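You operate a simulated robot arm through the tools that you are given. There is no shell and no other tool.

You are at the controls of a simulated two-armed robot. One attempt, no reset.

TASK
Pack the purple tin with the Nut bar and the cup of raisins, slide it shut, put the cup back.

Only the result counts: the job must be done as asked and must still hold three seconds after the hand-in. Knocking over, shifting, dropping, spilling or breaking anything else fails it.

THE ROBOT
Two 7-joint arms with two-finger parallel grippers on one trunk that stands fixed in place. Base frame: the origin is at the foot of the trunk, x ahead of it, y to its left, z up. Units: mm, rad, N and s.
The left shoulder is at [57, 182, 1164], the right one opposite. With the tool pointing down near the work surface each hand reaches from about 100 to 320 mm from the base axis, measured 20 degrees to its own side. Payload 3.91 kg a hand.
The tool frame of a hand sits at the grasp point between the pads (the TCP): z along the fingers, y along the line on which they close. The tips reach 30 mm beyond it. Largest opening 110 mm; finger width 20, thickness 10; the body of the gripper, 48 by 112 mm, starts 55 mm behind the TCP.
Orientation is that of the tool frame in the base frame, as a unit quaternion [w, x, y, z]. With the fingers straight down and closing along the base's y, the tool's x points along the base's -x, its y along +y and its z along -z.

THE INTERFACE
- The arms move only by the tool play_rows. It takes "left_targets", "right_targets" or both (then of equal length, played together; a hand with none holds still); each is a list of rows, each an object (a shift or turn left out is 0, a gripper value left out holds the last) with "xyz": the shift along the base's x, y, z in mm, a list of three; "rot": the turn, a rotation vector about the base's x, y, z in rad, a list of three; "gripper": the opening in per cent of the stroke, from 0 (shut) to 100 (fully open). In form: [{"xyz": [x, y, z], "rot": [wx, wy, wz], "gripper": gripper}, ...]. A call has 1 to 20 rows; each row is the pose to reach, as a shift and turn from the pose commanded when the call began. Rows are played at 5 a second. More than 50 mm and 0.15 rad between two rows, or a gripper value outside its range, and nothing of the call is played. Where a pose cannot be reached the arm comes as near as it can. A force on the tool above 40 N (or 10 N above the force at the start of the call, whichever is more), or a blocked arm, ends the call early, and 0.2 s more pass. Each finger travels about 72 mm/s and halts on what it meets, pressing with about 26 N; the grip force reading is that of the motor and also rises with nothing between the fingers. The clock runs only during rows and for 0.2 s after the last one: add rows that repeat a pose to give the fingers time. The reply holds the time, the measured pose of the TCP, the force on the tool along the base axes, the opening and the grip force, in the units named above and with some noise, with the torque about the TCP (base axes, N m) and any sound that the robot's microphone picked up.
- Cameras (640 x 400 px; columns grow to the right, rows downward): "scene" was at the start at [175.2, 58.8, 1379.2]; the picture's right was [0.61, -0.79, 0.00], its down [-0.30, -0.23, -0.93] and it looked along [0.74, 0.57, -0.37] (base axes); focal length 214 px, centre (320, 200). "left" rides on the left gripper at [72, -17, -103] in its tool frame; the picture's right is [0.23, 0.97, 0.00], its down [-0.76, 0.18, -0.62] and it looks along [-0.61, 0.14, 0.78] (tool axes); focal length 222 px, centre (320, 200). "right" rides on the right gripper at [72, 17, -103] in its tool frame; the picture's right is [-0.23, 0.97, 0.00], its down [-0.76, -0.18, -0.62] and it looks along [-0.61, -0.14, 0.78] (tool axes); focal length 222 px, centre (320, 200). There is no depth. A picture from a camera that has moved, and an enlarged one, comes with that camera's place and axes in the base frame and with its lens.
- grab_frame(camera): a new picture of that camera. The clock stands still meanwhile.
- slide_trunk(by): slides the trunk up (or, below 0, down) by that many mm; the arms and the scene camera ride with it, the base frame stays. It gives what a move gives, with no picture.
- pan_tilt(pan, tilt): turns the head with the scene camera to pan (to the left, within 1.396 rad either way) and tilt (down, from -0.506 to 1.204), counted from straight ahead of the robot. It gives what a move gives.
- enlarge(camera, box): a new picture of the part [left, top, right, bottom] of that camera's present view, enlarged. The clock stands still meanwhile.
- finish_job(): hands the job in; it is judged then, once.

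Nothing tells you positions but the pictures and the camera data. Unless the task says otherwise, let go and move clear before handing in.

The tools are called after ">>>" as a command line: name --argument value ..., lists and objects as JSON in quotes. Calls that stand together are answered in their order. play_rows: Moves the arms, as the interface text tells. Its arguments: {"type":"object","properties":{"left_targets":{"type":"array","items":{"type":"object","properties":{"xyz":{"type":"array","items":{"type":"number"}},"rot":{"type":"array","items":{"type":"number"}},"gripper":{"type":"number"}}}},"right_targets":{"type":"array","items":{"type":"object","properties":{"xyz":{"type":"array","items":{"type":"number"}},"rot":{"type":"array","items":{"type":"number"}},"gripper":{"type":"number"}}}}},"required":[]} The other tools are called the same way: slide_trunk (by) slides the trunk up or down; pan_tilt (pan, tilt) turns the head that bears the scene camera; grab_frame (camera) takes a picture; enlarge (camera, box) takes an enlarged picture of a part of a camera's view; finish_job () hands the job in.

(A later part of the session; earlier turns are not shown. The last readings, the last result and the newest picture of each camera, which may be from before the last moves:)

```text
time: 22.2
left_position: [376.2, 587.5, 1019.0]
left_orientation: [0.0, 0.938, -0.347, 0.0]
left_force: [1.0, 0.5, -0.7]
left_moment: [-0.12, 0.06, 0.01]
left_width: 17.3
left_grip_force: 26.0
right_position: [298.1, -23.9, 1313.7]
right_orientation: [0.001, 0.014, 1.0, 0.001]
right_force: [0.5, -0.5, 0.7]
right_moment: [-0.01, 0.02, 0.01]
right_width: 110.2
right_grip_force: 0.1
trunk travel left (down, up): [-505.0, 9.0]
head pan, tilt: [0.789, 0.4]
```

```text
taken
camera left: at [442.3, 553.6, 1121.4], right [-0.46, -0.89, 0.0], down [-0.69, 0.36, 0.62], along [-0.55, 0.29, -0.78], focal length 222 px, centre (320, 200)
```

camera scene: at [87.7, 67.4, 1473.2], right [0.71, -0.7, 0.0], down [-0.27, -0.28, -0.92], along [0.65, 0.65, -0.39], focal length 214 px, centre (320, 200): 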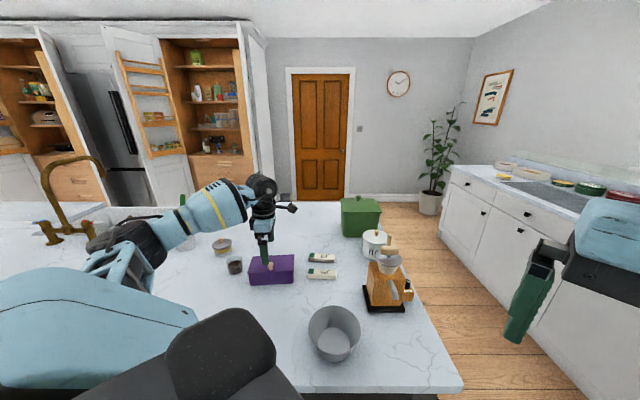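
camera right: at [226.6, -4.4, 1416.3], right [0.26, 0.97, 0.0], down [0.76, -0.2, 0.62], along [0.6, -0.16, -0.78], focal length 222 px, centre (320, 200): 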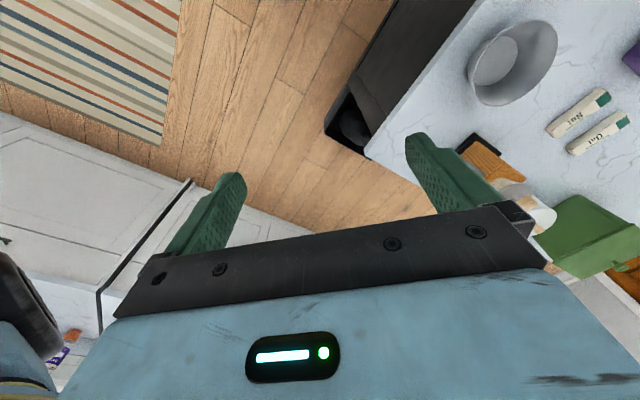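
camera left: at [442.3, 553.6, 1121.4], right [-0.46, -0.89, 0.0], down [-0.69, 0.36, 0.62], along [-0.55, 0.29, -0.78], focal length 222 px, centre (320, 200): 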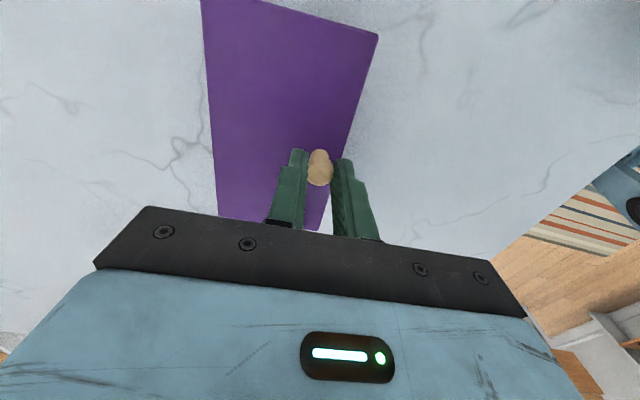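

The knob is gripped at a width of 17 mm. I'll test a small slide toward the near side, along (-0.65, -0.76), and watch the force.

>>> play_rows --left_targets '[{"xyz": [-1.3, -1.5, 0]}, {"xyz": [-2.6, -3.0, 0]}, {"xyz": [-3.9, -4.6, 0]}, {"xyz": [-5.2, -6.1, 0]}, {"xyz": [-5.2, -6.1, 0]}]'

>>> grab_frame --camera "left"

>>> enlarge --camera "scene" --box '[200, 200, 320, 300]'

```text
time: 23.4
left_position: [371.4, 582.1, 1019.1]
left_orientation: [0.0, 0.938, -0.347, 0.0]
left_force: [1.7, 2.9, 2.5]
left_moment: [0.05, 0.02, 0.01]
left_width: 17.0
left_grip_force: 25.9
right_position: [298.7, -22.9, 1312.7]
right_orientation: [0.001, 0.014, 1.0, 0.0]
right_force: [-0.3, -0.1, 0.1]
right_moment: [0.01, -0.01, 0.03]
right_width: 109.8
right_grip_force: 0.0
trunk travel left (down, up): [-505.0, 9.0]
head pan, tilt: [0.789, 0.4]
```

```text
taken
camera left: at [437.0, 547.3, 1121.5], right [-0.46, -0.89, 0.0], down [-0.69, 0.36, 0.62], along [-0.55, 0.29, -0.78], focal length 222 px, centre (320, 200)
```

left: 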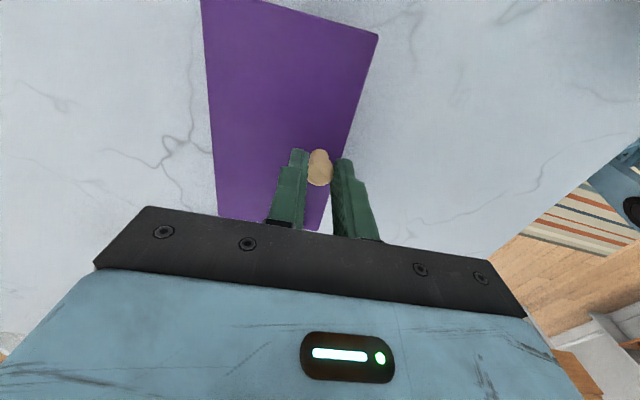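

```text
4.00 times, centred on (260, 250) of scene
camera zoom: at [88.5, 68.1, 1473.1], right [0.71, -0.7, 0.0], down [-0.27, -0.28, -0.92], along [0.65, 0.65, -0.39], focal length 858 px, centre (560, 0)
```

zoom: 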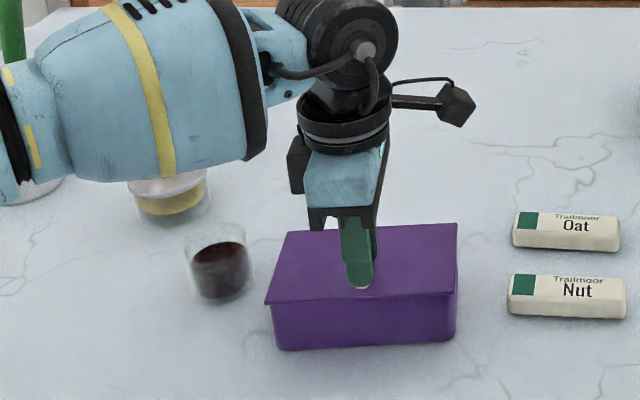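

The whole tin moved about 8 mm with the hand at roughly 3 N, so the lid doesn't slide that way. I'll move it back, go a little beyond, and see whether the lid slides toward the far side.

>>> play_rows --left_targets '[{"xyz": [1.3, 1.5, 0]}, {"xyz": [2.6, 3.0, 0]}, {"xyz": [3.9, 4.6, 0]}, {"xyz": [5.2, 6.1, 0]}, {"xyz": [5.2, 6.1, 0]}]'

>>> enlarge --camera "scene" --box '[200, 200, 320, 300]'

>>> enlarge --camera "left" --box '[180, 0, 420, 240]'

```text
time: 24.6
left_position: [376.0, 586.6, 1018.9]
left_orientation: [0.0, 0.938, -0.347, 0.001]
left_force: [1.2, -0.8, 0.5]
left_moment: [-0.2, 0.03, 0.02]
left_width: 17.4
left_grip_force: 26.3
right_position: [297.8, -23.8, 1312.7]
right_orientation: [0.001, 0.013, 1.0, 0.001]
right_force: [-0.5, -0.2, 0.4]
right_moment: [-0.01, 0.03, -0.01]
right_width: 109.9
right_grip_force: 0.0
trunk travel left (down, up): [-505.0, 9.0]
head pan, tilt: [0.789, 0.4]
```

```text
4.00 times, centred on (260, 250) of scene
camera zoom: at [88.5, 67.9, 1473.1], right [0.71, -0.7, 0.0], down [-0.27, -0.28, -0.92], along [0.65, 0.65, -0.39], focal length 858 px, centre (560, 0)
```

zoom: 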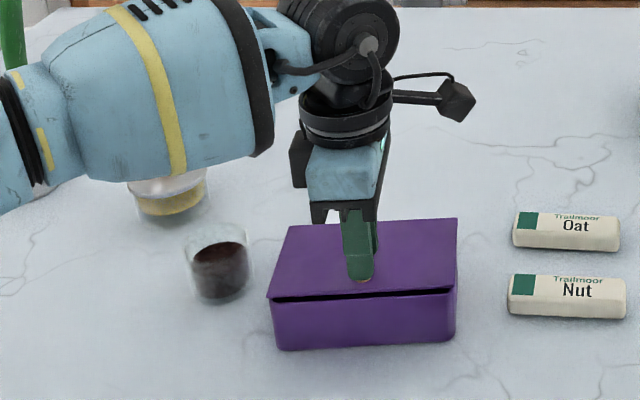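

```text
1.67 times, centred on (300, 120) of left
camera zoom: at [442.2, 553.4, 1121.4], right [-0.46, -0.89, 0.0], down [-0.69, 0.36, 0.62], along [-0.55, 0.29, -0.78], focal length 370 px, centre (353, 333)
```

zoom: 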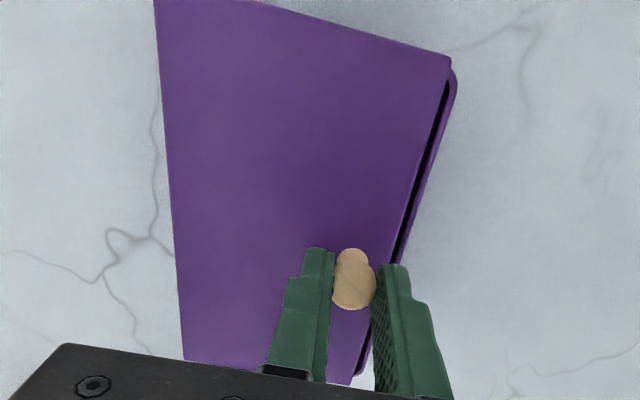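

The lid slides toward the far side, and a dark slit has opened along the near edge. I'll push it on in that direction in steps.

>>> play_rows --left_targets '[{"xyz": [3.2, 3.8, 0]}, {"xyz": [6.5, 7.6, 0]}, {"xyz": [9.7, 11.4, 0]}, {"xyz": [13, 15.2, 0]}, {"xyz": [16.2, 19, 0]}, {"xyz": [19.5, 22.8, 0]}, {"xyz": [22.7, 26.6, 0]}, {"xyz": [22.7, 26.6, 0]}]'

>>> enlarge --camera "scene" --box '[200, 200, 320, 300]'

>>> enlarge --camera "left" --box '[180, 0, 420, 240]'

```text
time: 26.4
left_position: [397.3, 614.4, 1017.8]
left_orientation: [-0.001, 0.938, -0.347, 0.001]
left_force: [-1.2, 1.5, 4.1]
left_moment: [-0.03, 0.17, -0.03]
left_width: 17.2
left_grip_force: 25.9
right_position: [297.8, -23.2, 1313.8]
right_orientation: [0.001, 0.014, 1.0, 0.001]
right_force: [0.2, -0.7, 0.4]
right_moment: [0.02, -0.01, -0.01]
right_width: 110.1
right_grip_force: 0.0
trunk travel left (down, up): [-505.0, 9.0]
head pan, tilt: [0.789, 0.4]
```

```text
4.00 times, centred on (260, 250) of scene
camera zoom: at [87.9, 67.9, 1473.2], right [0.71, -0.7, 0.0], down [-0.27, -0.28, -0.92], along [0.65, 0.65, -0.39], focal length 858 px, centre (560, 0)
```

zoom: 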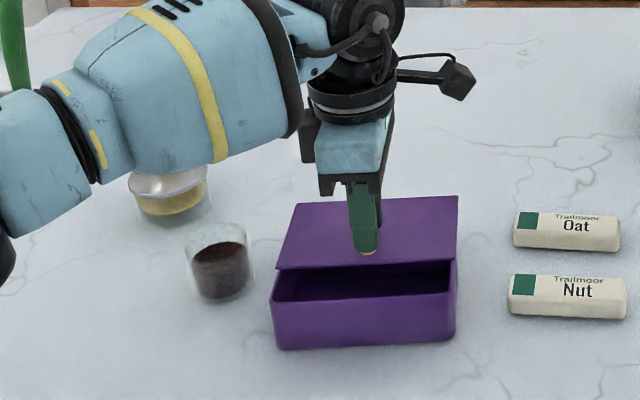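

```text
1.67 times, centred on (300, 120) of left
camera zoom: at [463.9, 580.0, 1121.4], right [-0.46, -0.89, 0.0], down [-0.69, 0.36, 0.62], along [-0.55, 0.29, -0.78], focal length 370 px, centre (353, 333)
```

zoom: 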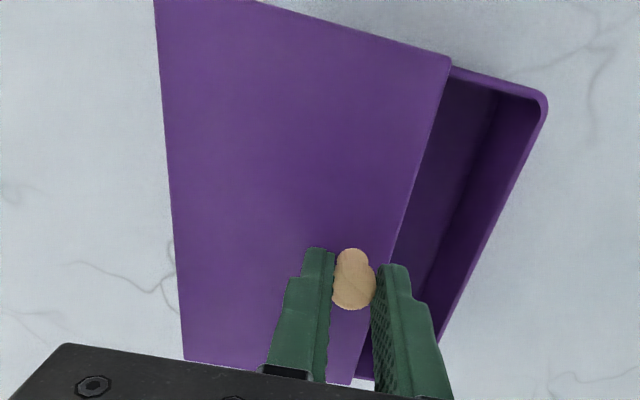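

The tin is opening cleanly. I'll push it another 18 mm and watch the force for an end stop.

>>> play_rows --left_targets '[{"xyz": [3.2, 3.8, 0]}, {"xyz": [6.5, 7.6, 0]}, {"xyz": [9.1, 10.6, 0]}, {"xyz": [11.7, 13.7, 0]}, {"xyz": [11.7, 13.7, 0]}]'

>>> enlarge --camera "scene" --box '[200, 200, 320, 300]'

>>> enlarge --camera "left" --box '[180, 0, 420, 240]'

```text
time: 27.6
left_position: [410.3, 628.7, 1019.4]
left_orientation: [-0.001, 0.938, -0.348, 0.0]
left_force: [-1.7, 3.0, 1.3]
left_moment: [0.0, 0.24, -0.03]
left_width: 17.3
left_grip_force: 26.3
right_position: [298.8, -23.9, 1312.6]
right_orientation: [0.001, 0.014, 1.0, 0.001]
right_force: [0.7, -0.1, -0.1]
right_moment: [0.02, 0.01, -0.02]
right_width: 110.1
right_grip_force: 0.0
trunk travel left (down, up): [-505.0, 9.0]
head pan, tilt: [0.789, 0.4]
```

```text
4.00 times, centred on (260, 250) of scene
camera zoom: at [88.0, 68.1, 1473.1], right [0.71, -0.7, 0.0], down [-0.27, -0.28, -0.92], along [0.65, 0.65, -0.39], focal length 858 px, centre (560, 0)
```

zoom: 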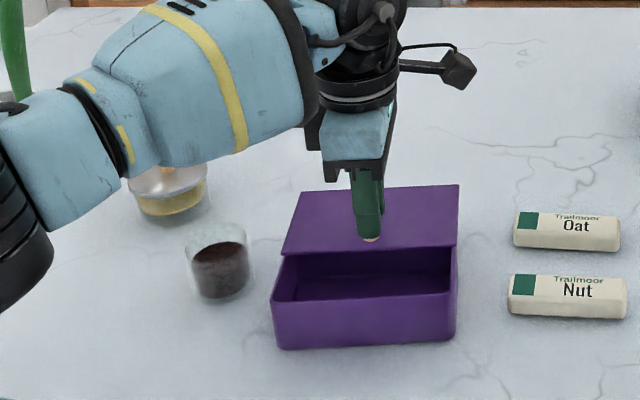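

```text
1.67 times, centred on (300, 120) of left
camera zoom: at [476.0, 593.6, 1121.4], right [-0.46, -0.89, 0.0], down [-0.69, 0.36, 0.62], along [-0.55, 0.29, -0.78], focal length 370 px, centre (353, 333)
```

zoom: 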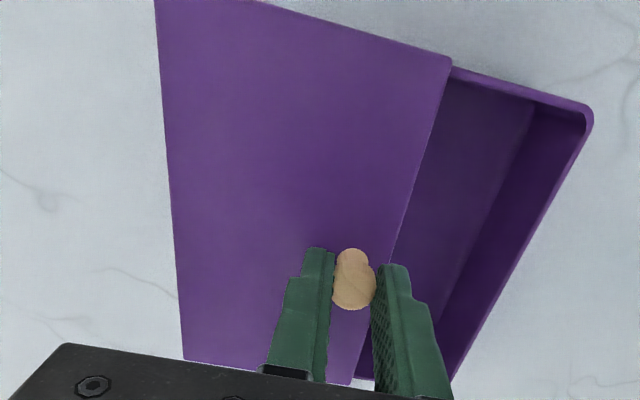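

It is still sliding freely, with a small sideways rail force. I'll go another 14 mm with a slight lateral correction.

>>> play_rows --left_targets '[{"xyz": [1.9, 5.0, 0]}, {"xyz": [4.2, 8.2, 0]}, {"xyz": [6.5, 11.3, 0]}, {"xyz": [7.9, 12.9, 0]}, {"xyz": [7.9, 12.9, 0]}]'

>>> enlarge --camera "scene" --box '[200, 200, 320, 300]'

>>> enlarge --camera "left" --box '[180, 0, 420, 240]'

```text
time: 28.8
left_position: [417.2, 641.1, 1018.6]
left_orientation: [-0.001, 0.938, -0.348, 0.0]
left_force: [0.1, 0.7, 0.1]
left_moment: [-0.35, -0.15, 0.02]
left_width: 17.3
left_grip_force: 25.8
right_position: [299.0, -24.2, 1313.7]
right_orientation: [0.001, 0.014, 1.0, 0.001]
right_force: [0.2, 0.5, -0.6]
right_moment: [0.01, 0.01, 0.0]
right_width: 110.0
right_grip_force: 0.1
trunk travel left (down, up): [-505.0, 9.0]
head pan, tilt: [0.789, 0.4]
```

```text
4.00 times, centred on (260, 250) of scene
camera zoom: at [88.5, 68.1, 1473.1], right [0.71, -0.7, 0.0], down [-0.27, -0.28, -0.92], along [0.65, 0.65, -0.39], focal length 858 px, centre (560, 0)
```

zoom: 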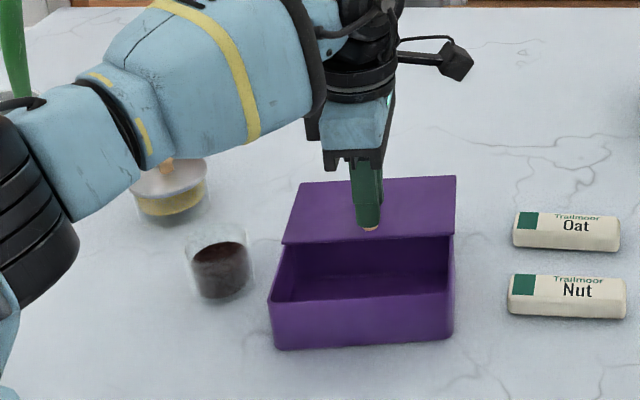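

```text
1.67 times, centred on (300, 120) of left
camera zoom: at [484.1, 606.9, 1121.5], right [-0.46, -0.89, 0.0], down [-0.69, 0.36, 0.62], along [-0.55, 0.29, -0.78], focal length 370 px, centre (353, 333)
```

zoom: 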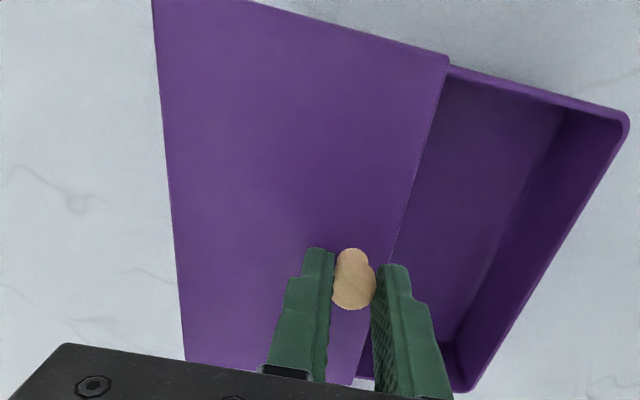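

About 60 mm of the tin is now open. I'll ease the grip slightly, keeping the fingers around the knob, to check that the lid stays level when released.

>>> play_rows --left_targets '[{"xyz": [0, 0, 0], "gripper": 19}, {"xyz": [0, 0, 0], "gripper": 22}, {"xyz": [0, 0, 0], "gripper": 22}]'

>>> enlarge --camera "scene" --box '[200, 200, 320, 300]'

>>> enlarge --camera "left" --box '[180, 0, 420, 240]'

```text
time: 29.6
left_position: [418.0, 641.1, 1019.4]
left_orientation: [-0.001, 0.938, -0.348, 0.001]
left_force: [0.5, 0.3, 0.5]
left_moment: [0.0, 0.02, -0.01]
left_width: 24.3
left_grip_force: 0.0
right_position: [298.0, -23.5, 1313.0]
right_orientation: [0.001, 0.014, 1.0, 0.001]
right_force: [-0.3, -0.6, -0.6]
right_moment: [0.01, 0.01, 0.01]
right_width: 110.0
right_grip_force: 0.1
trunk travel left (down, up): [-505.0, 9.0]
head pan, tilt: [0.789, 0.4]
```

```text
4.00 times, centred on (260, 250) of scene
camera zoom: at [88.3, 67.9, 1473.1], right [0.71, -0.7, 0.0], down [-0.27, -0.28, -0.92], along [0.65, 0.65, -0.39], focal length 858 px, centre (560, 0)
```

zoom: 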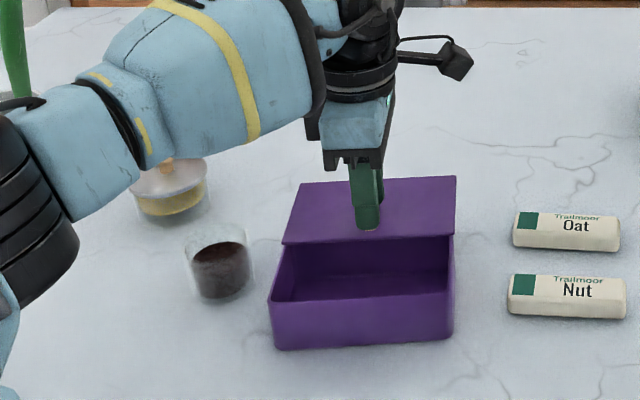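

```text
1.67 times, centred on (300, 120) of left
camera zoom: at [483.9, 606.8, 1121.9], right [-0.46, -0.89, 0.0], down [-0.69, 0.36, 0.62], along [-0.55, 0.29, -0.78], focal length 370 px, centre (353, 333)
```

zoom: 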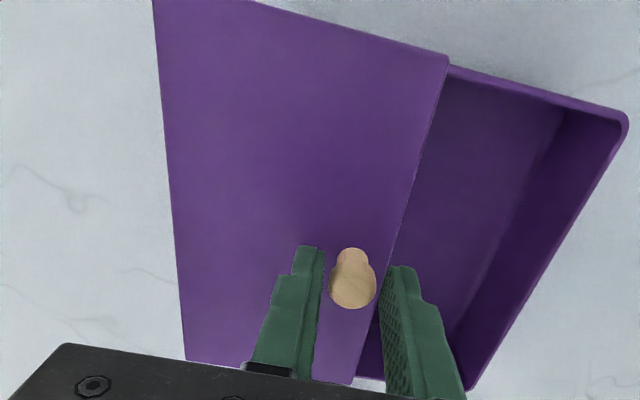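

The lid stays put on its rails. I'll lift off and go above the Nut bar, turning to line up with it.

>>> play_rows --left_targets '[{"xyz": [0, 0, 20], "gripper": 40}, {"xyz": [0, 0, 50], "gripper": 50}, {"xyz": [10, -16, 70], "rot": [0, 0, -0.02], "gripper": 60}, {"xyz": [32, -51, 75], "rot": [0, 0, -0.06], "gripper": 60}, {"xyz": [54, -86, 75], "rot": [0, 0, -0.1], "gripper": 60}, {"xyz": [76, -120, 75], "rot": [0, 0, -0.13], "gripper": 60}, {"xyz": [96, -153, 75], "rot": [0, 0, -0.16], "gripper": 60}, {"xyz": [96, -153, 75], "rot": [0, 0, -0.16], "gripper": 60}]'

>>> grab_frame --camera "left"

>>> enlarge --camera "scene" --box '[200, 200, 360, 320]'

```text
time: 31.4
left_position: [514.0, 488.1, 1094.0]
left_orientation: [0.0, 0.907, -0.421, 0.0]
left_force: [0.0, 0.3, 1.1]
left_moment: [-0.04, -0.03, 0.0]
left_width: 65.6
left_grip_force: 0.0
right_position: [298.3, -23.6, 1314.1]
right_orientation: [0.001, 0.014, 1.0, 0.001]
right_force: [0.4, 0.6, -0.4]
right_moment: [-0.05, -0.01, 0.01]
right_width: 110.3
right_grip_force: 0.1
trunk travel left (down, up): [-505.0, 9.0]
head pan, tilt: [0.789, 0.4]
```

```text
taken
camera left: at [573.7, 443.8, 1196.6], right [-0.6, -0.8, 0.0], down [-0.63, 0.47, 0.62], along [-0.5, 0.37, -0.78], focal length 222 px, centre (320, 200)
```

left: 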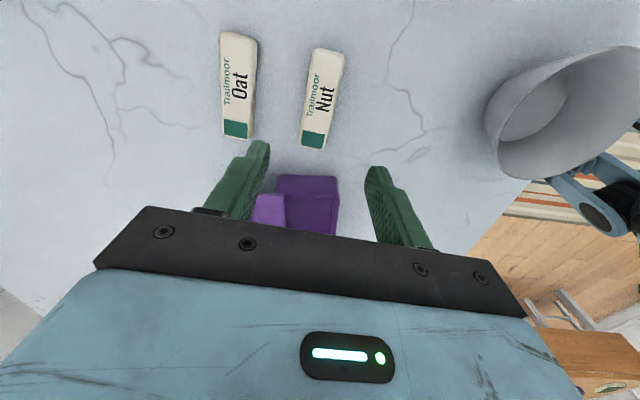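

```text
3.33 times, centred on (280, 260) of scene
camera zoom: at [87.8, 68.6, 1473.1], right [0.71, -0.7, 0.0], down [-0.27, -0.28, -0.92], along [0.65, 0.65, -0.39], focal length 715 px, centre (453, 0)
```

zoom: 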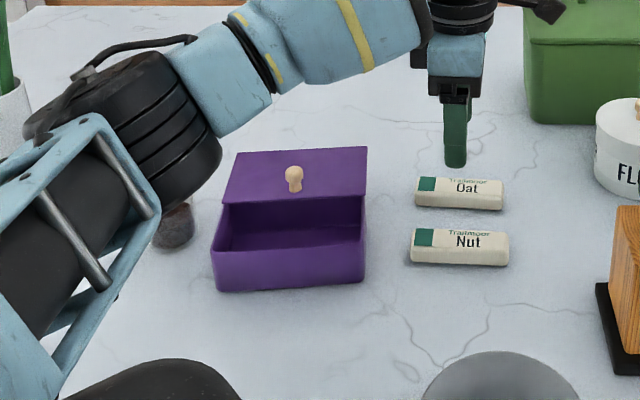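

The hand is above the bar with no reach problem. I'll zoom in to refine the bar's pose.

>>> enlarge --camera "left" --box '[200, 20, 400, 180]'

>>> enlarge --camera "left" --box '[240, 150, 370, 250]'

```text
2.50 times, centred on (300, 100) of left
camera zoom: at [573.7, 443.8, 1196.6], right [-0.6, -0.8, 0.0], down [-0.63, 0.47, 0.62], along [-0.5, 0.37, -0.78], focal length 555 px, centre (370, 450)
```

zoom: 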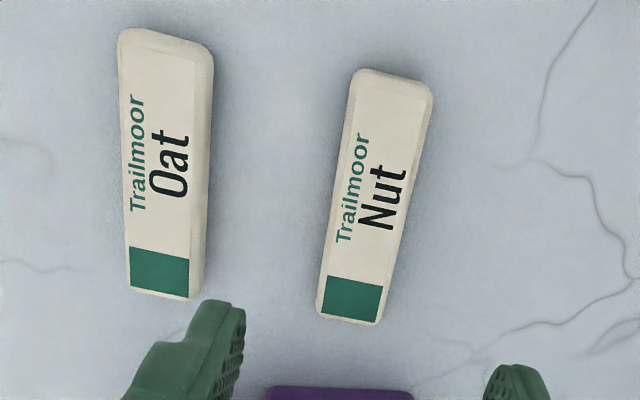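

```text
4.00 times, centred on (305, 200) of left
camera zoom: at [573.7, 443.8, 1196.6], right [-0.6, -0.8, 0.0], down [-0.63, 0.47, 0.62], along [-0.5, 0.37, -0.78], focal length 888 px, centre (380, 200)
```

zoom: 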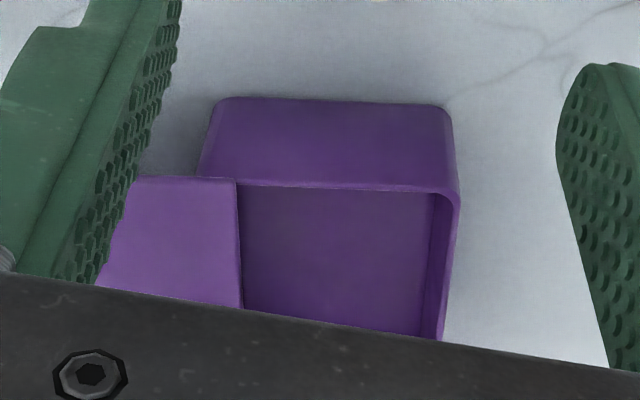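

The bar's centre is confirmed at (515, 488), with the closing direction aligned to about 1°. I'll descend around it.

>>> play_rows --left_targets '[{"xyz": [1, 0, -40]}, {"xyz": [1, 0, -80]}, {"xyz": [1, 0, -110]}, {"xyz": [1, 0, -125]}, {"xyz": [1, 0, -133]}, {"xyz": [1, 0, -133]}]'

>>> grab_frame --camera "left"

>>> enlarge --camera "scene" --box '[240, 200, 360, 300]'

```text
time: 32.8
left_position: [513.2, 488.3, 960.4]
left_orientation: [-0.001, 0.907, -0.42, 0.001]
left_force: [-0.4, 0.4, -0.3]
left_moment: [-0.03, 0.0, -0.02]
left_width: 66.0
left_grip_force: 0.1
right_position: [299.1, -22.4, 1313.5]
right_orientation: [0.001, 0.014, 1.0, 0.001]
right_force: [-0.6, -0.7, 0.1]
right_moment: [0.0, 0.02, 0.01]
right_width: 109.9
right_grip_force: 0.0
trunk travel left (down, up): [-505.0, 9.0]
head pan, tilt: [0.789, 0.4]
```

```text
taken
camera left: at [574.5, 443.9, 1063.1], right [-0.6, -0.8, 0.0], down [-0.63, 0.47, 0.62], along [-0.5, 0.37, -0.78], focal length 222 px, centre (320, 200)
```

left: 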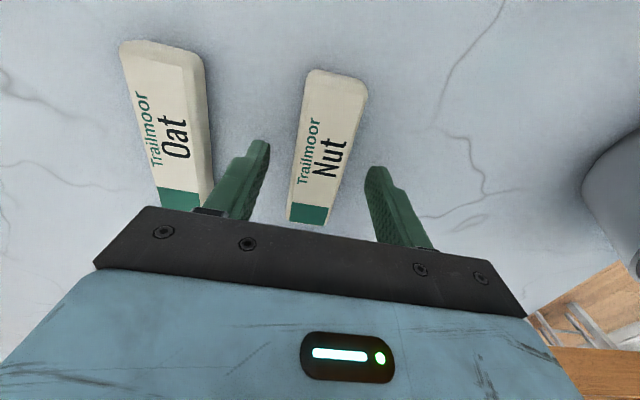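

```text
4.00 times, centred on (300, 250) of scene
camera zoom: at [88.3, 68.0, 1473.1], right [0.71, -0.7, 0.0], down [-0.27, -0.28, -0.92], along [0.65, 0.65, -0.39], focal length 858 px, centre (400, 0)
```

zoom: 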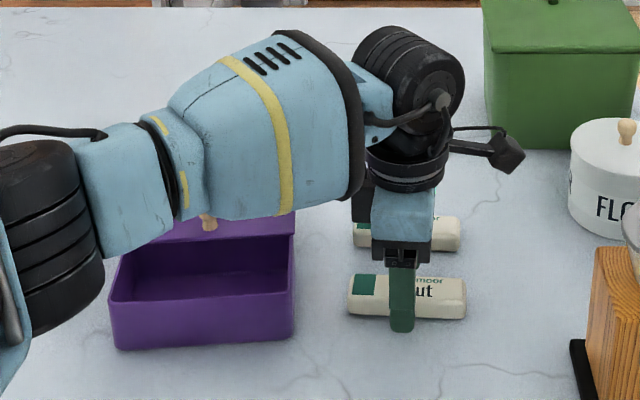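

The fingers straddle the Nut bar cleanly, so I'll close on it.

>>> play_rows --left_targets '[{"xyz": [1, -1, 0], "gripper": 40}, {"xyz": [1, -1, 0], "gripper": 20}, {"xyz": [1, -1, 0], "gripper": 10}, {"xyz": [1, -1, 0], "gripper": 10}, {"xyz": [1, -1, 0], "gripper": 10}]'

>>> grab_frame --camera "left"

```text
time: 34.0
left_position: [515.0, 487.1, 961.0]
left_orientation: [0.0, 0.907, -0.42, 0.001]
left_force: [0.3, 0.1, -0.5]
left_moment: [-0.03, -0.02, 0.01]
left_width: 32.9
left_grip_force: 25.4
right_position: [298.9, -23.1, 1313.9]
right_orientation: [0.001, 0.014, 1.0, 0.001]
right_force: [0.8, -0.6, -0.5]
right_moment: [0.01, -0.01, 0.02]
right_width: 110.3
right_grip_force: 0.0
trunk travel left (down, up): [-505.0, 9.0]
head pan, tilt: [0.789, 0.4]
```

```text
taken
camera left: at [575.5, 442.8, 1063.4], right [-0.6, -0.8, 0.0], down [-0.63, 0.47, 0.62], along [-0.5, 0.37, -0.78], focal length 222 px, centre (320, 200)
```

left: 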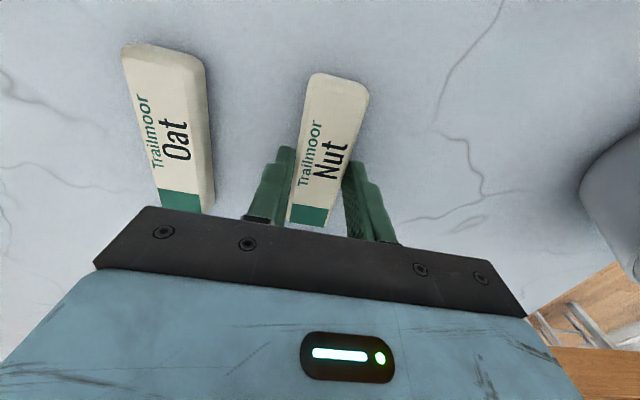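

The bar is gripped at a width of 33 mm. I'll lift it and carry it above the open part of the tin.

>>> play_rows --left_targets '[{"xyz": [0, 0, 30]}, {"xyz": [0, 0, 75]}, {"xyz": [-5, 5, 115]}, {"xyz": [-31, 28, 115], "rot": [0, 0, 0.04]}, {"xyz": [-56, 51, 115], "rot": [0, 0, 0.07]}, {"xyz": [-82, 74, 115], "rot": [0, 0, 0.1]}, {"xyz": [-107, 97, 115], "rot": [0, 0, 0.13]}, {"xyz": [-129, 116, 115], "rot": [0, 0, 0.157]}, {"xyz": [-129, 116, 115], "rot": [0, 0, 0.157]}]'

>>> grab_frame --camera "left"

>>> enlarge --camera "scene" --box '[200, 190, 320, 290]'

```text
time: 36.0
left_position: [386.1, 602.5, 1075.4]
left_orientation: [0.0, 0.937, -0.348, 0.0]
left_force: [-0.4, -0.8, -0.3]
left_moment: [0.01, 0.0, -0.01]
left_width: 33.3
left_grip_force: 25.3
right_position: [299.0, -23.0, 1312.4]
right_orientation: [0.0, 0.014, 1.0, 0.001]
right_force: [-0.2, -0.5, 0.3]
right_moment: [0.01, 0.03, -0.03]
right_width: 109.8
right_grip_force: 0.0
trunk travel left (down, up): [-505.0, 9.0]
head pan, tilt: [0.789, 0.4]
```

```text
taken
camera left: at [452.7, 568.9, 1179.1], right [-0.46, -0.89, 0.0], down [-0.69, 0.36, 0.62], along [-0.55, 0.29, -0.78], focal length 222 px, centre (320, 200)
```

left: 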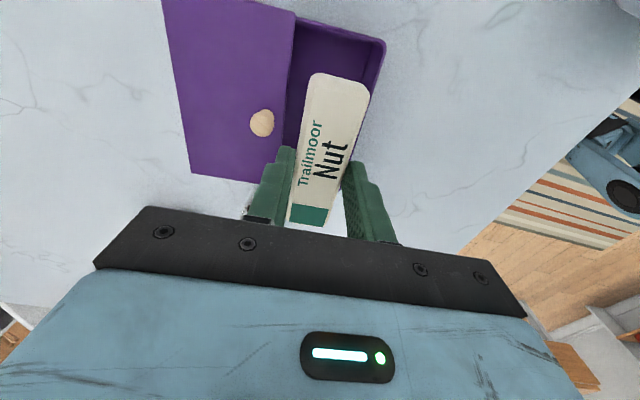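

```text
4.00 times, centred on (260, 240) of scene
camera zoom: at [88.9, 67.9, 1473.0], right [0.71, -0.7, 0.0], down [-0.27, -0.28, -0.92], along [0.65, 0.65, -0.39], focal length 858 px, centre (560, 40)
```

zoom: 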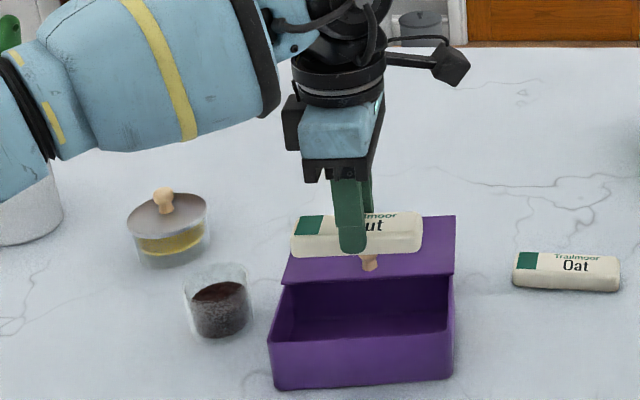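

The bar is over the tin. I'll enlarge the view to measure the opening against the hand.

>>> enlarge --camera "left" --box '[150, 0, 420, 220]'

```text
1.82 times, centred on (285, 110) of left
camera zoom: at [452.7, 568.9, 1179.1], right [-0.46, -0.89, 0.0], down [-0.69, 0.36, 0.62], along [-0.55, 0.29, -0.78], focal length 404 px, centre (384, 364)
```

zoom: 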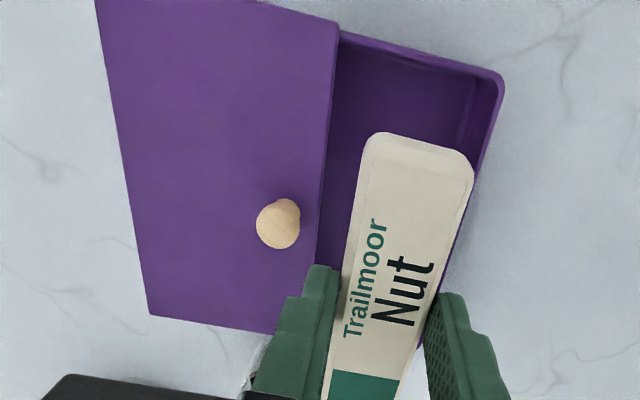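

>>> enlarge --camera "left" --box '[270, 0, 400, 100]'

>>> enlarge --camera "left" --box '[200, 90, 330, 190]'

>>> enlarge --camera "scene" --box '[255, 235, 325, 295]'

```text
4.00 times, centred on (335, 50) of left
camera zoom: at [452.7, 568.9, 1179.1], right [-0.46, -0.89, 0.0], down [-0.69, 0.36, 0.62], along [-0.55, 0.29, -0.78], focal length 888 px, centre (260, 800)
```

zoom: 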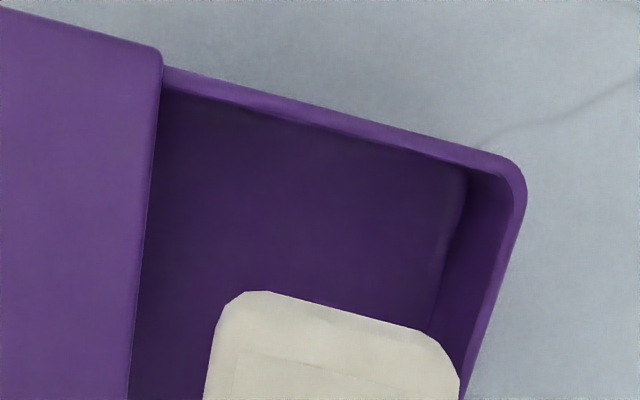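

```text
4.00 times, centred on (265, 140) of left
camera zoom: at [452.7, 568.9, 1179.1], right [-0.46, -0.89, 0.0], down [-0.69, 0.36, 0.62], along [-0.55, 0.29, -0.78], focal length 888 px, centre (540, 440)
```

zoom: 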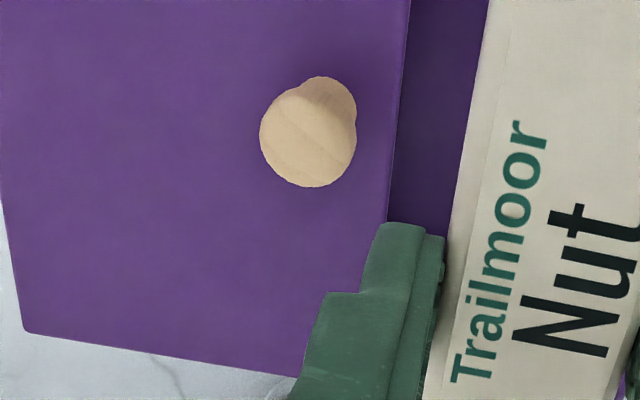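

```text
6.67 times, centred on (290, 265) of scene
camera zoom: at [88.9, 67.9, 1473.0], right [0.71, -0.7, 0.0], down [-0.27, -0.28, -0.92], along [0.65, 0.65, -0.39], focal length 1430 px, centre (520, -233)
```

zoom: 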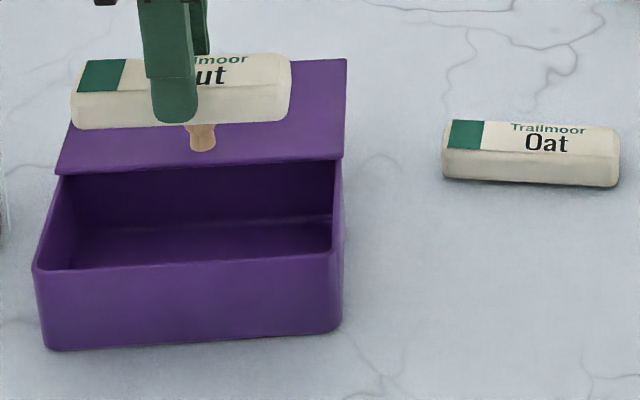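

The hand is centred over the opening to within about 1 mm, and the tin's short axis is at 50.9°. I'll correct the yaw by 0.026 rad and lower until the bar's bottom is at rim level, then check.

>>> play_rows --left_targets '[{"xyz": [0, 0, -15], "rot": [0, 0, 0.026]}, {"xyz": [0, 0, -35], "rot": [0, 0, 0.026]}, {"xyz": [0, 0, -55], "rot": [0, 0, 0.026]}, {"xyz": [0, 0, -55], "rot": [0, 0, 0.026]}]'

>>> enlarge --camera "left" --box '[180, 0, 440, 220]'

>>> enlarge --camera "scene" --box '[255, 225, 325, 295]'

```text
time: 37.0
left_position: [387.3, 602.9, 1020.1]
left_orientation: [-0.001, 0.942, -0.336, 0.0]
left_force: [-0.1, -0.2, -0.7]
left_moment: [0.01, 0.01, 0.04]
left_width: 33.3
left_grip_force: 26.1
right_position: [298.7, -23.8, 1314.0]
right_orientation: [0.001, 0.015, 1.0, 0.001]
right_force: [0.8, 0.4, 0.6]
right_moment: [0.01, 0.02, 0.02]
right_width: 110.0
right_grip_force: 0.1
trunk travel left (down, up): [-505.0, 9.0]
head pan, tilt: [0.789, 0.4]
```

```text
1.82 times, centred on (310, 110) of left
camera zoom: at [453.6, 569.7, 1123.6], right [-0.44, -0.9, 0.0], down [-0.7, 0.34, 0.62], along [-0.56, 0.28, -0.78], focal length 404 px, centre (338, 364)
```

zoom: 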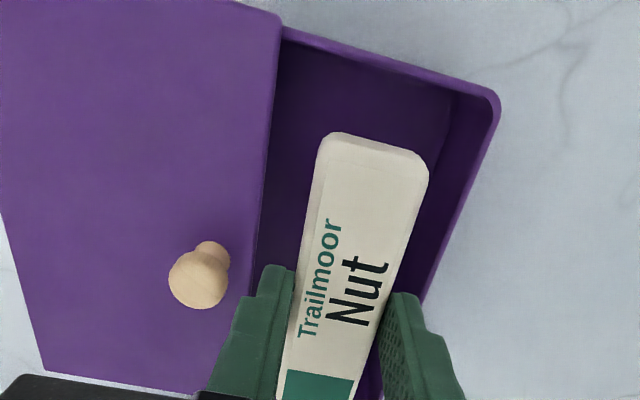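

```text
5.71 times, centred on (290, 260) of scene
camera zoom: at [88.3, 67.8, 1473.1], right [0.71, -0.7, 0.0], down [-0.27, -0.28, -0.92], along [0.65, 0.65, -0.39], focal length 1226 px, centre (491, -143)
```

zoom: 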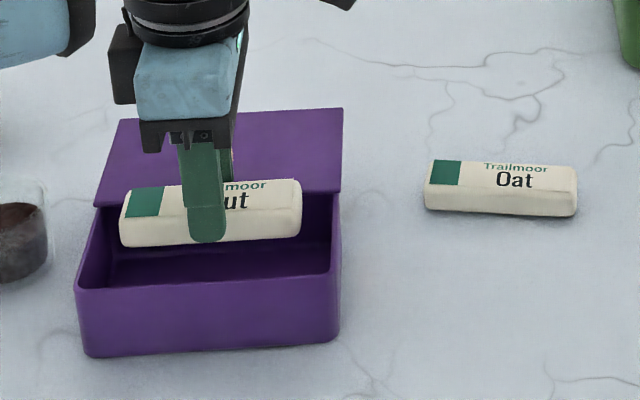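

There are about 5 mm of clearance on either side of the fingers, but they widen in a step about 20 mm above the tips. I'll shift 1.6 mm toward the near side and lower carefully.

>>> play_rows --left_targets '[{"xyz": [-1, -1.2, -6]}, {"xyz": [-1, -1.2, -12]}, {"xyz": [-1, -1.2, -18]}, {"xyz": [-1, -1.2, -23]}, {"xyz": [-1, -1.2, -23]}]'

>>> enlarge --camera "left" --box '[180, 0, 440, 220]'

>>> enlarge --camera "scene" --box '[255, 225, 325, 295]'

```text
time: 38.2
left_position: [386.0, 602.4, 996.9]
left_orientation: [0.0, 0.942, -0.337, 0.0]
left_force: [0.5, 0.9, -0.3]
left_moment: [0.0, -0.01, 0.03]
left_width: 33.2
left_grip_force: 25.7
right_position: [298.3, -23.9, 1313.6]
right_orientation: [0.001, 0.014, 1.0, 0.001]
right_force: [-0.5, 0.2, -0.4]
right_moment: [-0.03, -0.04, -0.02]
right_width: 109.8
right_grip_force: 0.0
trunk travel left (down, up): [-505.0, 9.0]
head pan, tilt: [0.789, 0.4]
```

```text
1.82 times, centred on (310, 110) of left
camera zoom: at [452.8, 569.0, 1100.8], right [-0.44, -0.9, 0.0], down [-0.7, 0.34, 0.62], along [-0.56, 0.28, -0.78], focal length 404 px, centre (338, 364)
```

zoom: 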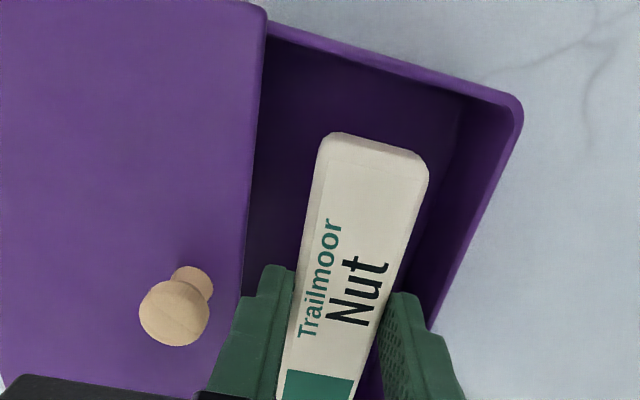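

```text
5.71 times, centred on (290, 260) of scene
camera zoom: at [88.3, 68.0, 1473.1], right [0.71, -0.7, 0.0], down [-0.27, -0.28, -0.92], along [0.65, 0.65, -0.39], focal length 1226 px, centre (491, -143)
```

zoom: 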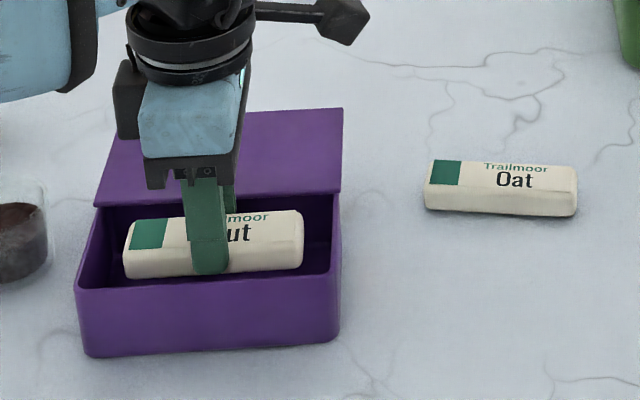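

There is no contact. The widened finger section won't fit any deeper, so the bar's bottom is at about z = 955, some 28 mm above the tin floor. I'll lower 3 mm more and release it flat with a small opening.

>>> play_rows --left_targets '[{"xyz": [0, 0, -3]}, {"xyz": [0, 0, -3], "gripper": 33}, {"xyz": [0, 0, -3], "gripper": 36}, {"xyz": [0, 0, -3], "gripper": 36}, {"xyz": [0, 0, -3], "gripper": 36}]'

>>> enlarge --camera "left" --box '[180, 0, 440, 220]'

>>> enlarge --camera "scene" --box '[255, 225, 325, 295]'

```text
time: 39.4
left_position: [385.2, 602.2, 995.3]
left_orientation: [-0.001, 0.942, -0.337, 0.0]
left_force: [0.4, 0.4, -0.3]
left_moment: [0.0, -0.01, -0.02]
left_width: 39.8
left_grip_force: 0.1
right_position: [299.6, -24.2, 1313.0]
right_orientation: [0.001, 0.014, 1.0, 0.002]
right_force: [0.0, 0.5, 0.0]
right_moment: [0.01, -0.01, -0.01]
right_width: 110.1
right_grip_force: 0.1
trunk travel left (down, up): [-505.0, 9.0]
head pan, tilt: [0.789, 0.4]
```

```text
1.82 times, centred on (310, 110) of left
camera zoom: at [452.8, 568.8, 1097.7], right [-0.44, -0.9, 0.0], down [-0.7, 0.34, 0.62], along [-0.56, 0.28, -0.78], focal length 404 px, centre (338, 364)
```

zoom: 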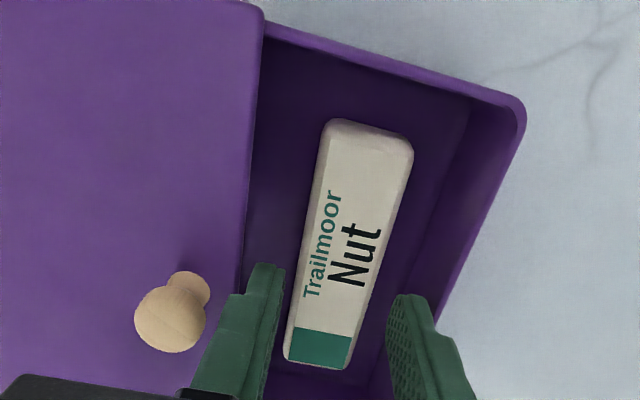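

```text
5.71 times, centred on (290, 260) of scene
camera zoom: at [88.3, 68.0, 1473.1], right [0.71, -0.7, 0.0], down [-0.27, -0.28, -0.92], along [0.65, 0.65, -0.39], focal length 1226 px, centre (491, -143)
```

zoom: 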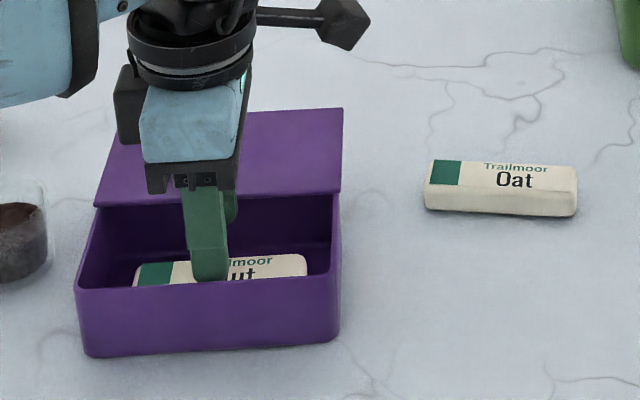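

The Nut bar lies flat in the tin. I'll lift out, then rehearse the pouring motion empty-handed and high up, leaning the hand over toward the tin's left end to check it is reachable.

>>> play_rows --left_targets '[{"xyz": [0, 0, 20]}, {"xyz": [0, 0, 50]}, {"xyz": [0, 0, 90]}, {"xyz": [0, 0, 130]}, {"xyz": [0, 0, 165]}, {"xyz": [0, 0, 165]}]'

>>> enlarge --camera "left" --box '[180, 40, 440, 220]'

>>> play_rows --left_targets '[{"rot": [-0.09, -0.11, 0]}, {"rot": [-0.18, -0.22, 0]}, {"rot": [-0.27, -0.33, 0]}, {"rot": [-0.36, -0.44, 0]}, {"rot": [-0.45, -0.55, 0]}, {"rot": [-0.54, -0.66, 0]}, {"rot": [-0.63, -0.776, 0]}, {"rot": [-0.63, -0.776, 0]}]'

>>> grab_frame --camera "scene"

```text
time: 40.8
left_position: [386.5, 601.6, 1160.8]
left_orientation: [-0.001, 0.941, -0.337, 0.0]
left_force: [0.0, 0.7, -0.2]
left_moment: [-0.02, 0.03, -0.02]
left_width: 39.5
left_grip_force: 0.0
right_position: [298.6, -23.7, 1313.6]
right_orientation: [0.002, 0.014, 1.0, 0.001]
right_force: [0.1, -1.1, 0.7]
right_moment: [0.02, 0.01, 0.01]
right_width: 110.2
right_grip_force: 0.0
trunk travel left (down, up): [-505.0, 9.0]
head pan, tilt: [0.789, 0.4]
```

```text
2.22 times, centred on (310, 130) of left
camera zoom: at [453.6, 569.4, 1263.2], right [-0.44, -0.9, 0.0], down [-0.7, 0.34, 0.62], along [-0.56, 0.28, -0.78], focal length 494 px, centre (342, 356)
```

zoom: 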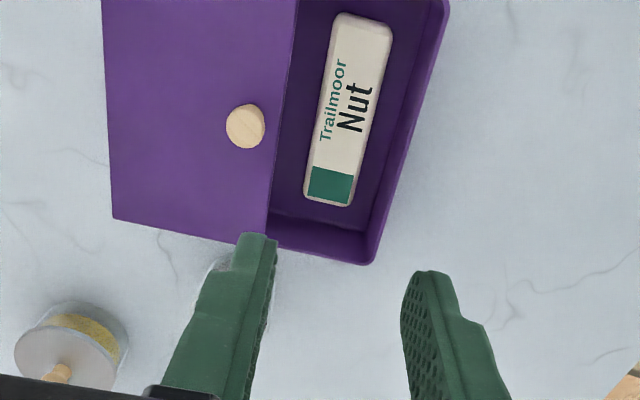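

```text
time: 42.6
left_position: [384.8, 601.7, 1158.8]
left_orientation: [0.159, 0.826, -0.295, 0.453]
left_force: [-0.5, 0.2, -0.2]
left_moment: [-0.03, 0.01, -0.02]
left_width: 39.7
left_grip_force: 0.1
right_position: [298.3, -24.7, 1313.0]
right_orientation: [0.0, 0.015, 1.0, 0.001]
right_force: [0.0, -0.8, -0.3]
right_moment: [0.0, 0.02, 0.0]
right_width: 109.8
right_grip_force: 0.1
trunk travel left (down, up): [-505.0, 9.0]
head pan, tilt: [0.789, 0.4]
```

```text
taken
camera scene: at [88.4, 67.7, 1473.1], right [0.71, -0.7, 0.0], down [-0.27, -0.28, -0.92], along [0.65, 0.65, -0.39], focal length 214 px, centre (320, 200)
```

scene: 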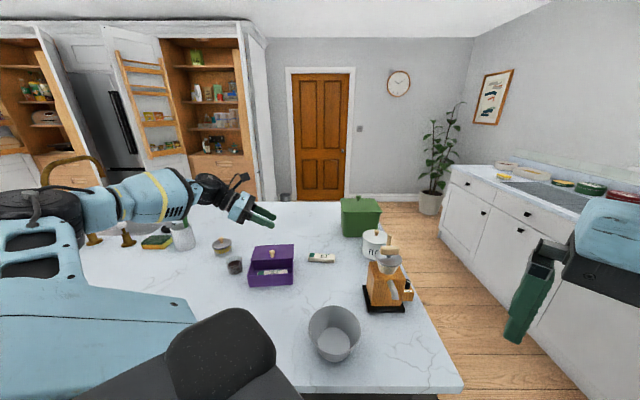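

One radian of tilt is reachable with the arm well clear. I'll rehearse further, to about 110° in total.

>>> play_rows --left_targets '[{"rot": [-0.09, -0.11, 0]}, {"rot": [-0.18, -0.22, 0]}, {"rot": [-0.27, -0.33, 0]}, {"rot": [-0.36, -0.44, 0]}, {"rot": [-0.45, -0.55, 0]}, {"rot": [-0.54, -0.66, 0]}, {"rot": [-0.58, -0.71, 0]}, {"rot": [-0.58, -0.71, 0]}]'

>>> grab_frame --camera "scene"

>>> grab_frame --camera "left"

```text
time: 44.4
left_position: [386.5, 601.4, 1160.4]
left_orientation: [0.273, 0.541, -0.191, 0.772]
left_force: [0.9, -0.3, -0.2]
left_moment: [-0.03, -0.03, -0.02]
left_width: 39.5
left_grip_force: 0.0
right_position: [298.2, -23.8, 1312.3]
right_orientation: [0.001, 0.013, 1.0, 0.0]
right_force: [-1.0, -0.1, 0.9]
right_moment: [0.03, -0.01, -0.02]
right_width: 109.7
right_grip_force: 0.1
trunk travel left (down, up): [-505.0, 9.0]
head pan, tilt: [0.789, 0.4]
```

```text
taken
camera scene: at [88.3, 67.9, 1473.1], right [0.71, -0.7, 0.0], down [-0.27, -0.28, -0.92], along [0.65, 0.65, -0.39], focal length 214 px, centre (320, 200)
```

scene: 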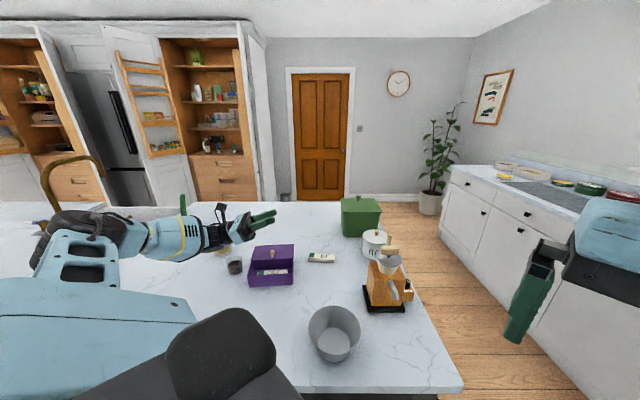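

```text
taken
camera left: at [302.3, 691.5, 1192.4], right [-0.67, -0.71, 0.21], down [-0.37, 0.07, -0.93], along [0.64, -0.7, -0.3], focal length 222 px, centre (320, 200)
```

left: 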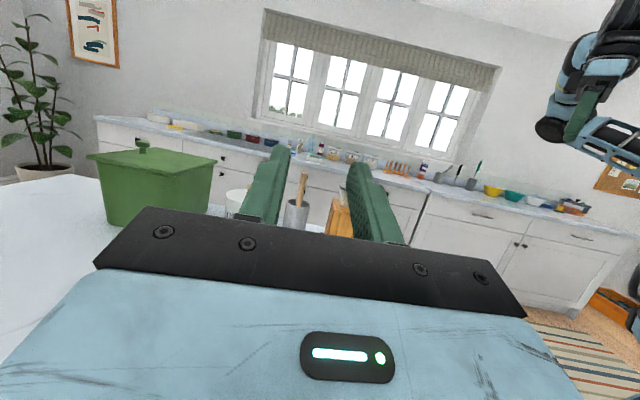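

A tilt of 110° is reachable at z = 1160, but the forearm comes low near the jar and the utensil pot. I'll inspect that clearance.

>>> enlarge --camera "scene" --box '[20, 170, 300, 310]'

```text
2.29 times, centred on (160, 240) of scene
camera zoom: at [88.3, 67.9, 1473.1], right [0.71, -0.7, 0.0], down [-0.27, -0.28, -0.92], along [0.65, 0.65, -0.39], focal length 490 px, centre (686, 109)
```

zoom: 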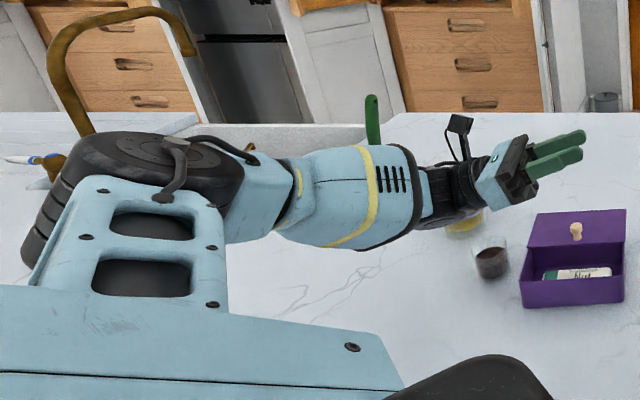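

The forearm is actually well above the table: wrist ≈ z 1105, elbow higher. I'll tilt back to vertical and shift right so that the camera sees the cup unobstructed.

>>> play_rows --left_targets '[{"rot": [0.09, 0.11, 0]}, {"rot": [0.18, 0.22, 0]}, {"rot": [0.27, 0.33, 0]}, {"rot": [0.36, 0.44, 0]}, {"rot": [0.45, 0.55, 0]}, {"rot": [0.54, 0.66, 0]}, {"rot": [0.63, 0.776, 0]}, {"rot": [0.72, 0.886, 0]}, {"rot": [0.81, 0.996, 0]}, {"rot": [0.9, 1.106, 0]}, {"rot": [0.99, 1.216, 0]}, {"rot": [1.08, 1.326, 0]}, {"rot": [1.17, 1.436, 0]}, {"xyz": [30, -25, -10], "rot": [1.21, 1.486, 0]}, {"xyz": [60, -50, -20], "rot": [1.21, 1.486, 0]}, {"xyz": [60, -50, -30], "rot": [1.21, 1.486, 0]}, {"xyz": [60, -50, -30], "rot": [1.21, 1.486, 0]}]'

>>> grab_frame --camera "left"

>>> enlarge --camera "scene" --box '[180, 200, 300, 300]'

```text
time: 48.0
left_position: [446.6, 551.1, 1129.2]
left_orientation: [-0.001, 0.942, -0.336, 0.0]
left_force: [-0.5, 0.2, -0.2]
left_moment: [-0.02, 0.01, -0.02]
left_width: 39.7
left_grip_force: 0.0
right_position: [299.1, -25.3, 1313.6]
right_orientation: [0.001, 0.013, 1.0, 0.0]
right_force: [-0.2, 0.7, 0.5]
right_moment: [0.04, 0.03, -0.04]
right_width: 110.1
right_grip_force: 0.1
trunk travel left (down, up): [-505.0, 9.0]
head pan, tilt: [0.789, 0.4]
```

```text
taken
camera left: at [513.6, 517.6, 1231.8], right [-0.44, -0.9, 0.0], down [-0.7, 0.34, 0.62], along [-0.56, 0.28, -0.78], focal length 222 px, centre (320, 200)
```

left: 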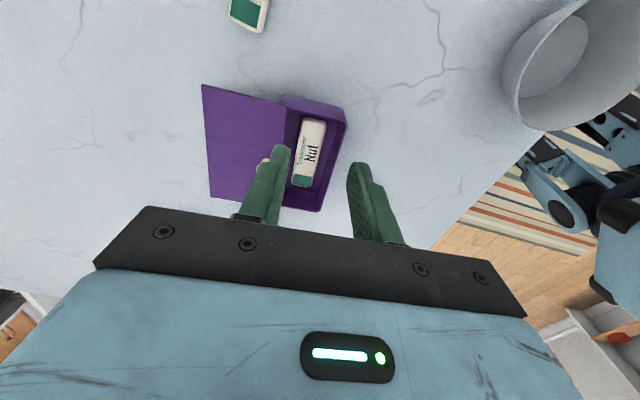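

```text
4.00 times, centred on (240, 250) of scene
camera zoom: at [88.8, 67.6, 1473.1], right [0.71, -0.7, 0.0], down [-0.27, -0.28, -0.92], along [0.65, 0.65, -0.39], focal length 858 px, centre (640, 0)
```

zoom: 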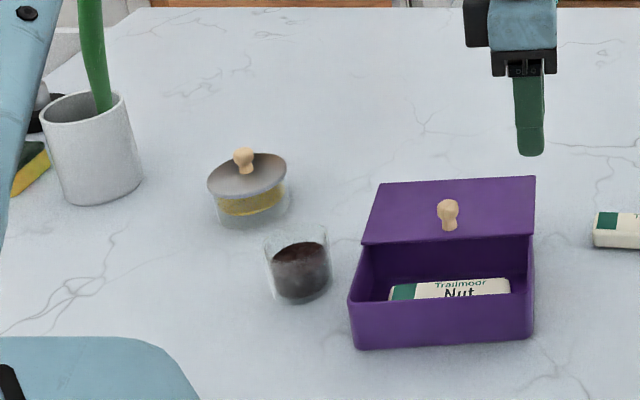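

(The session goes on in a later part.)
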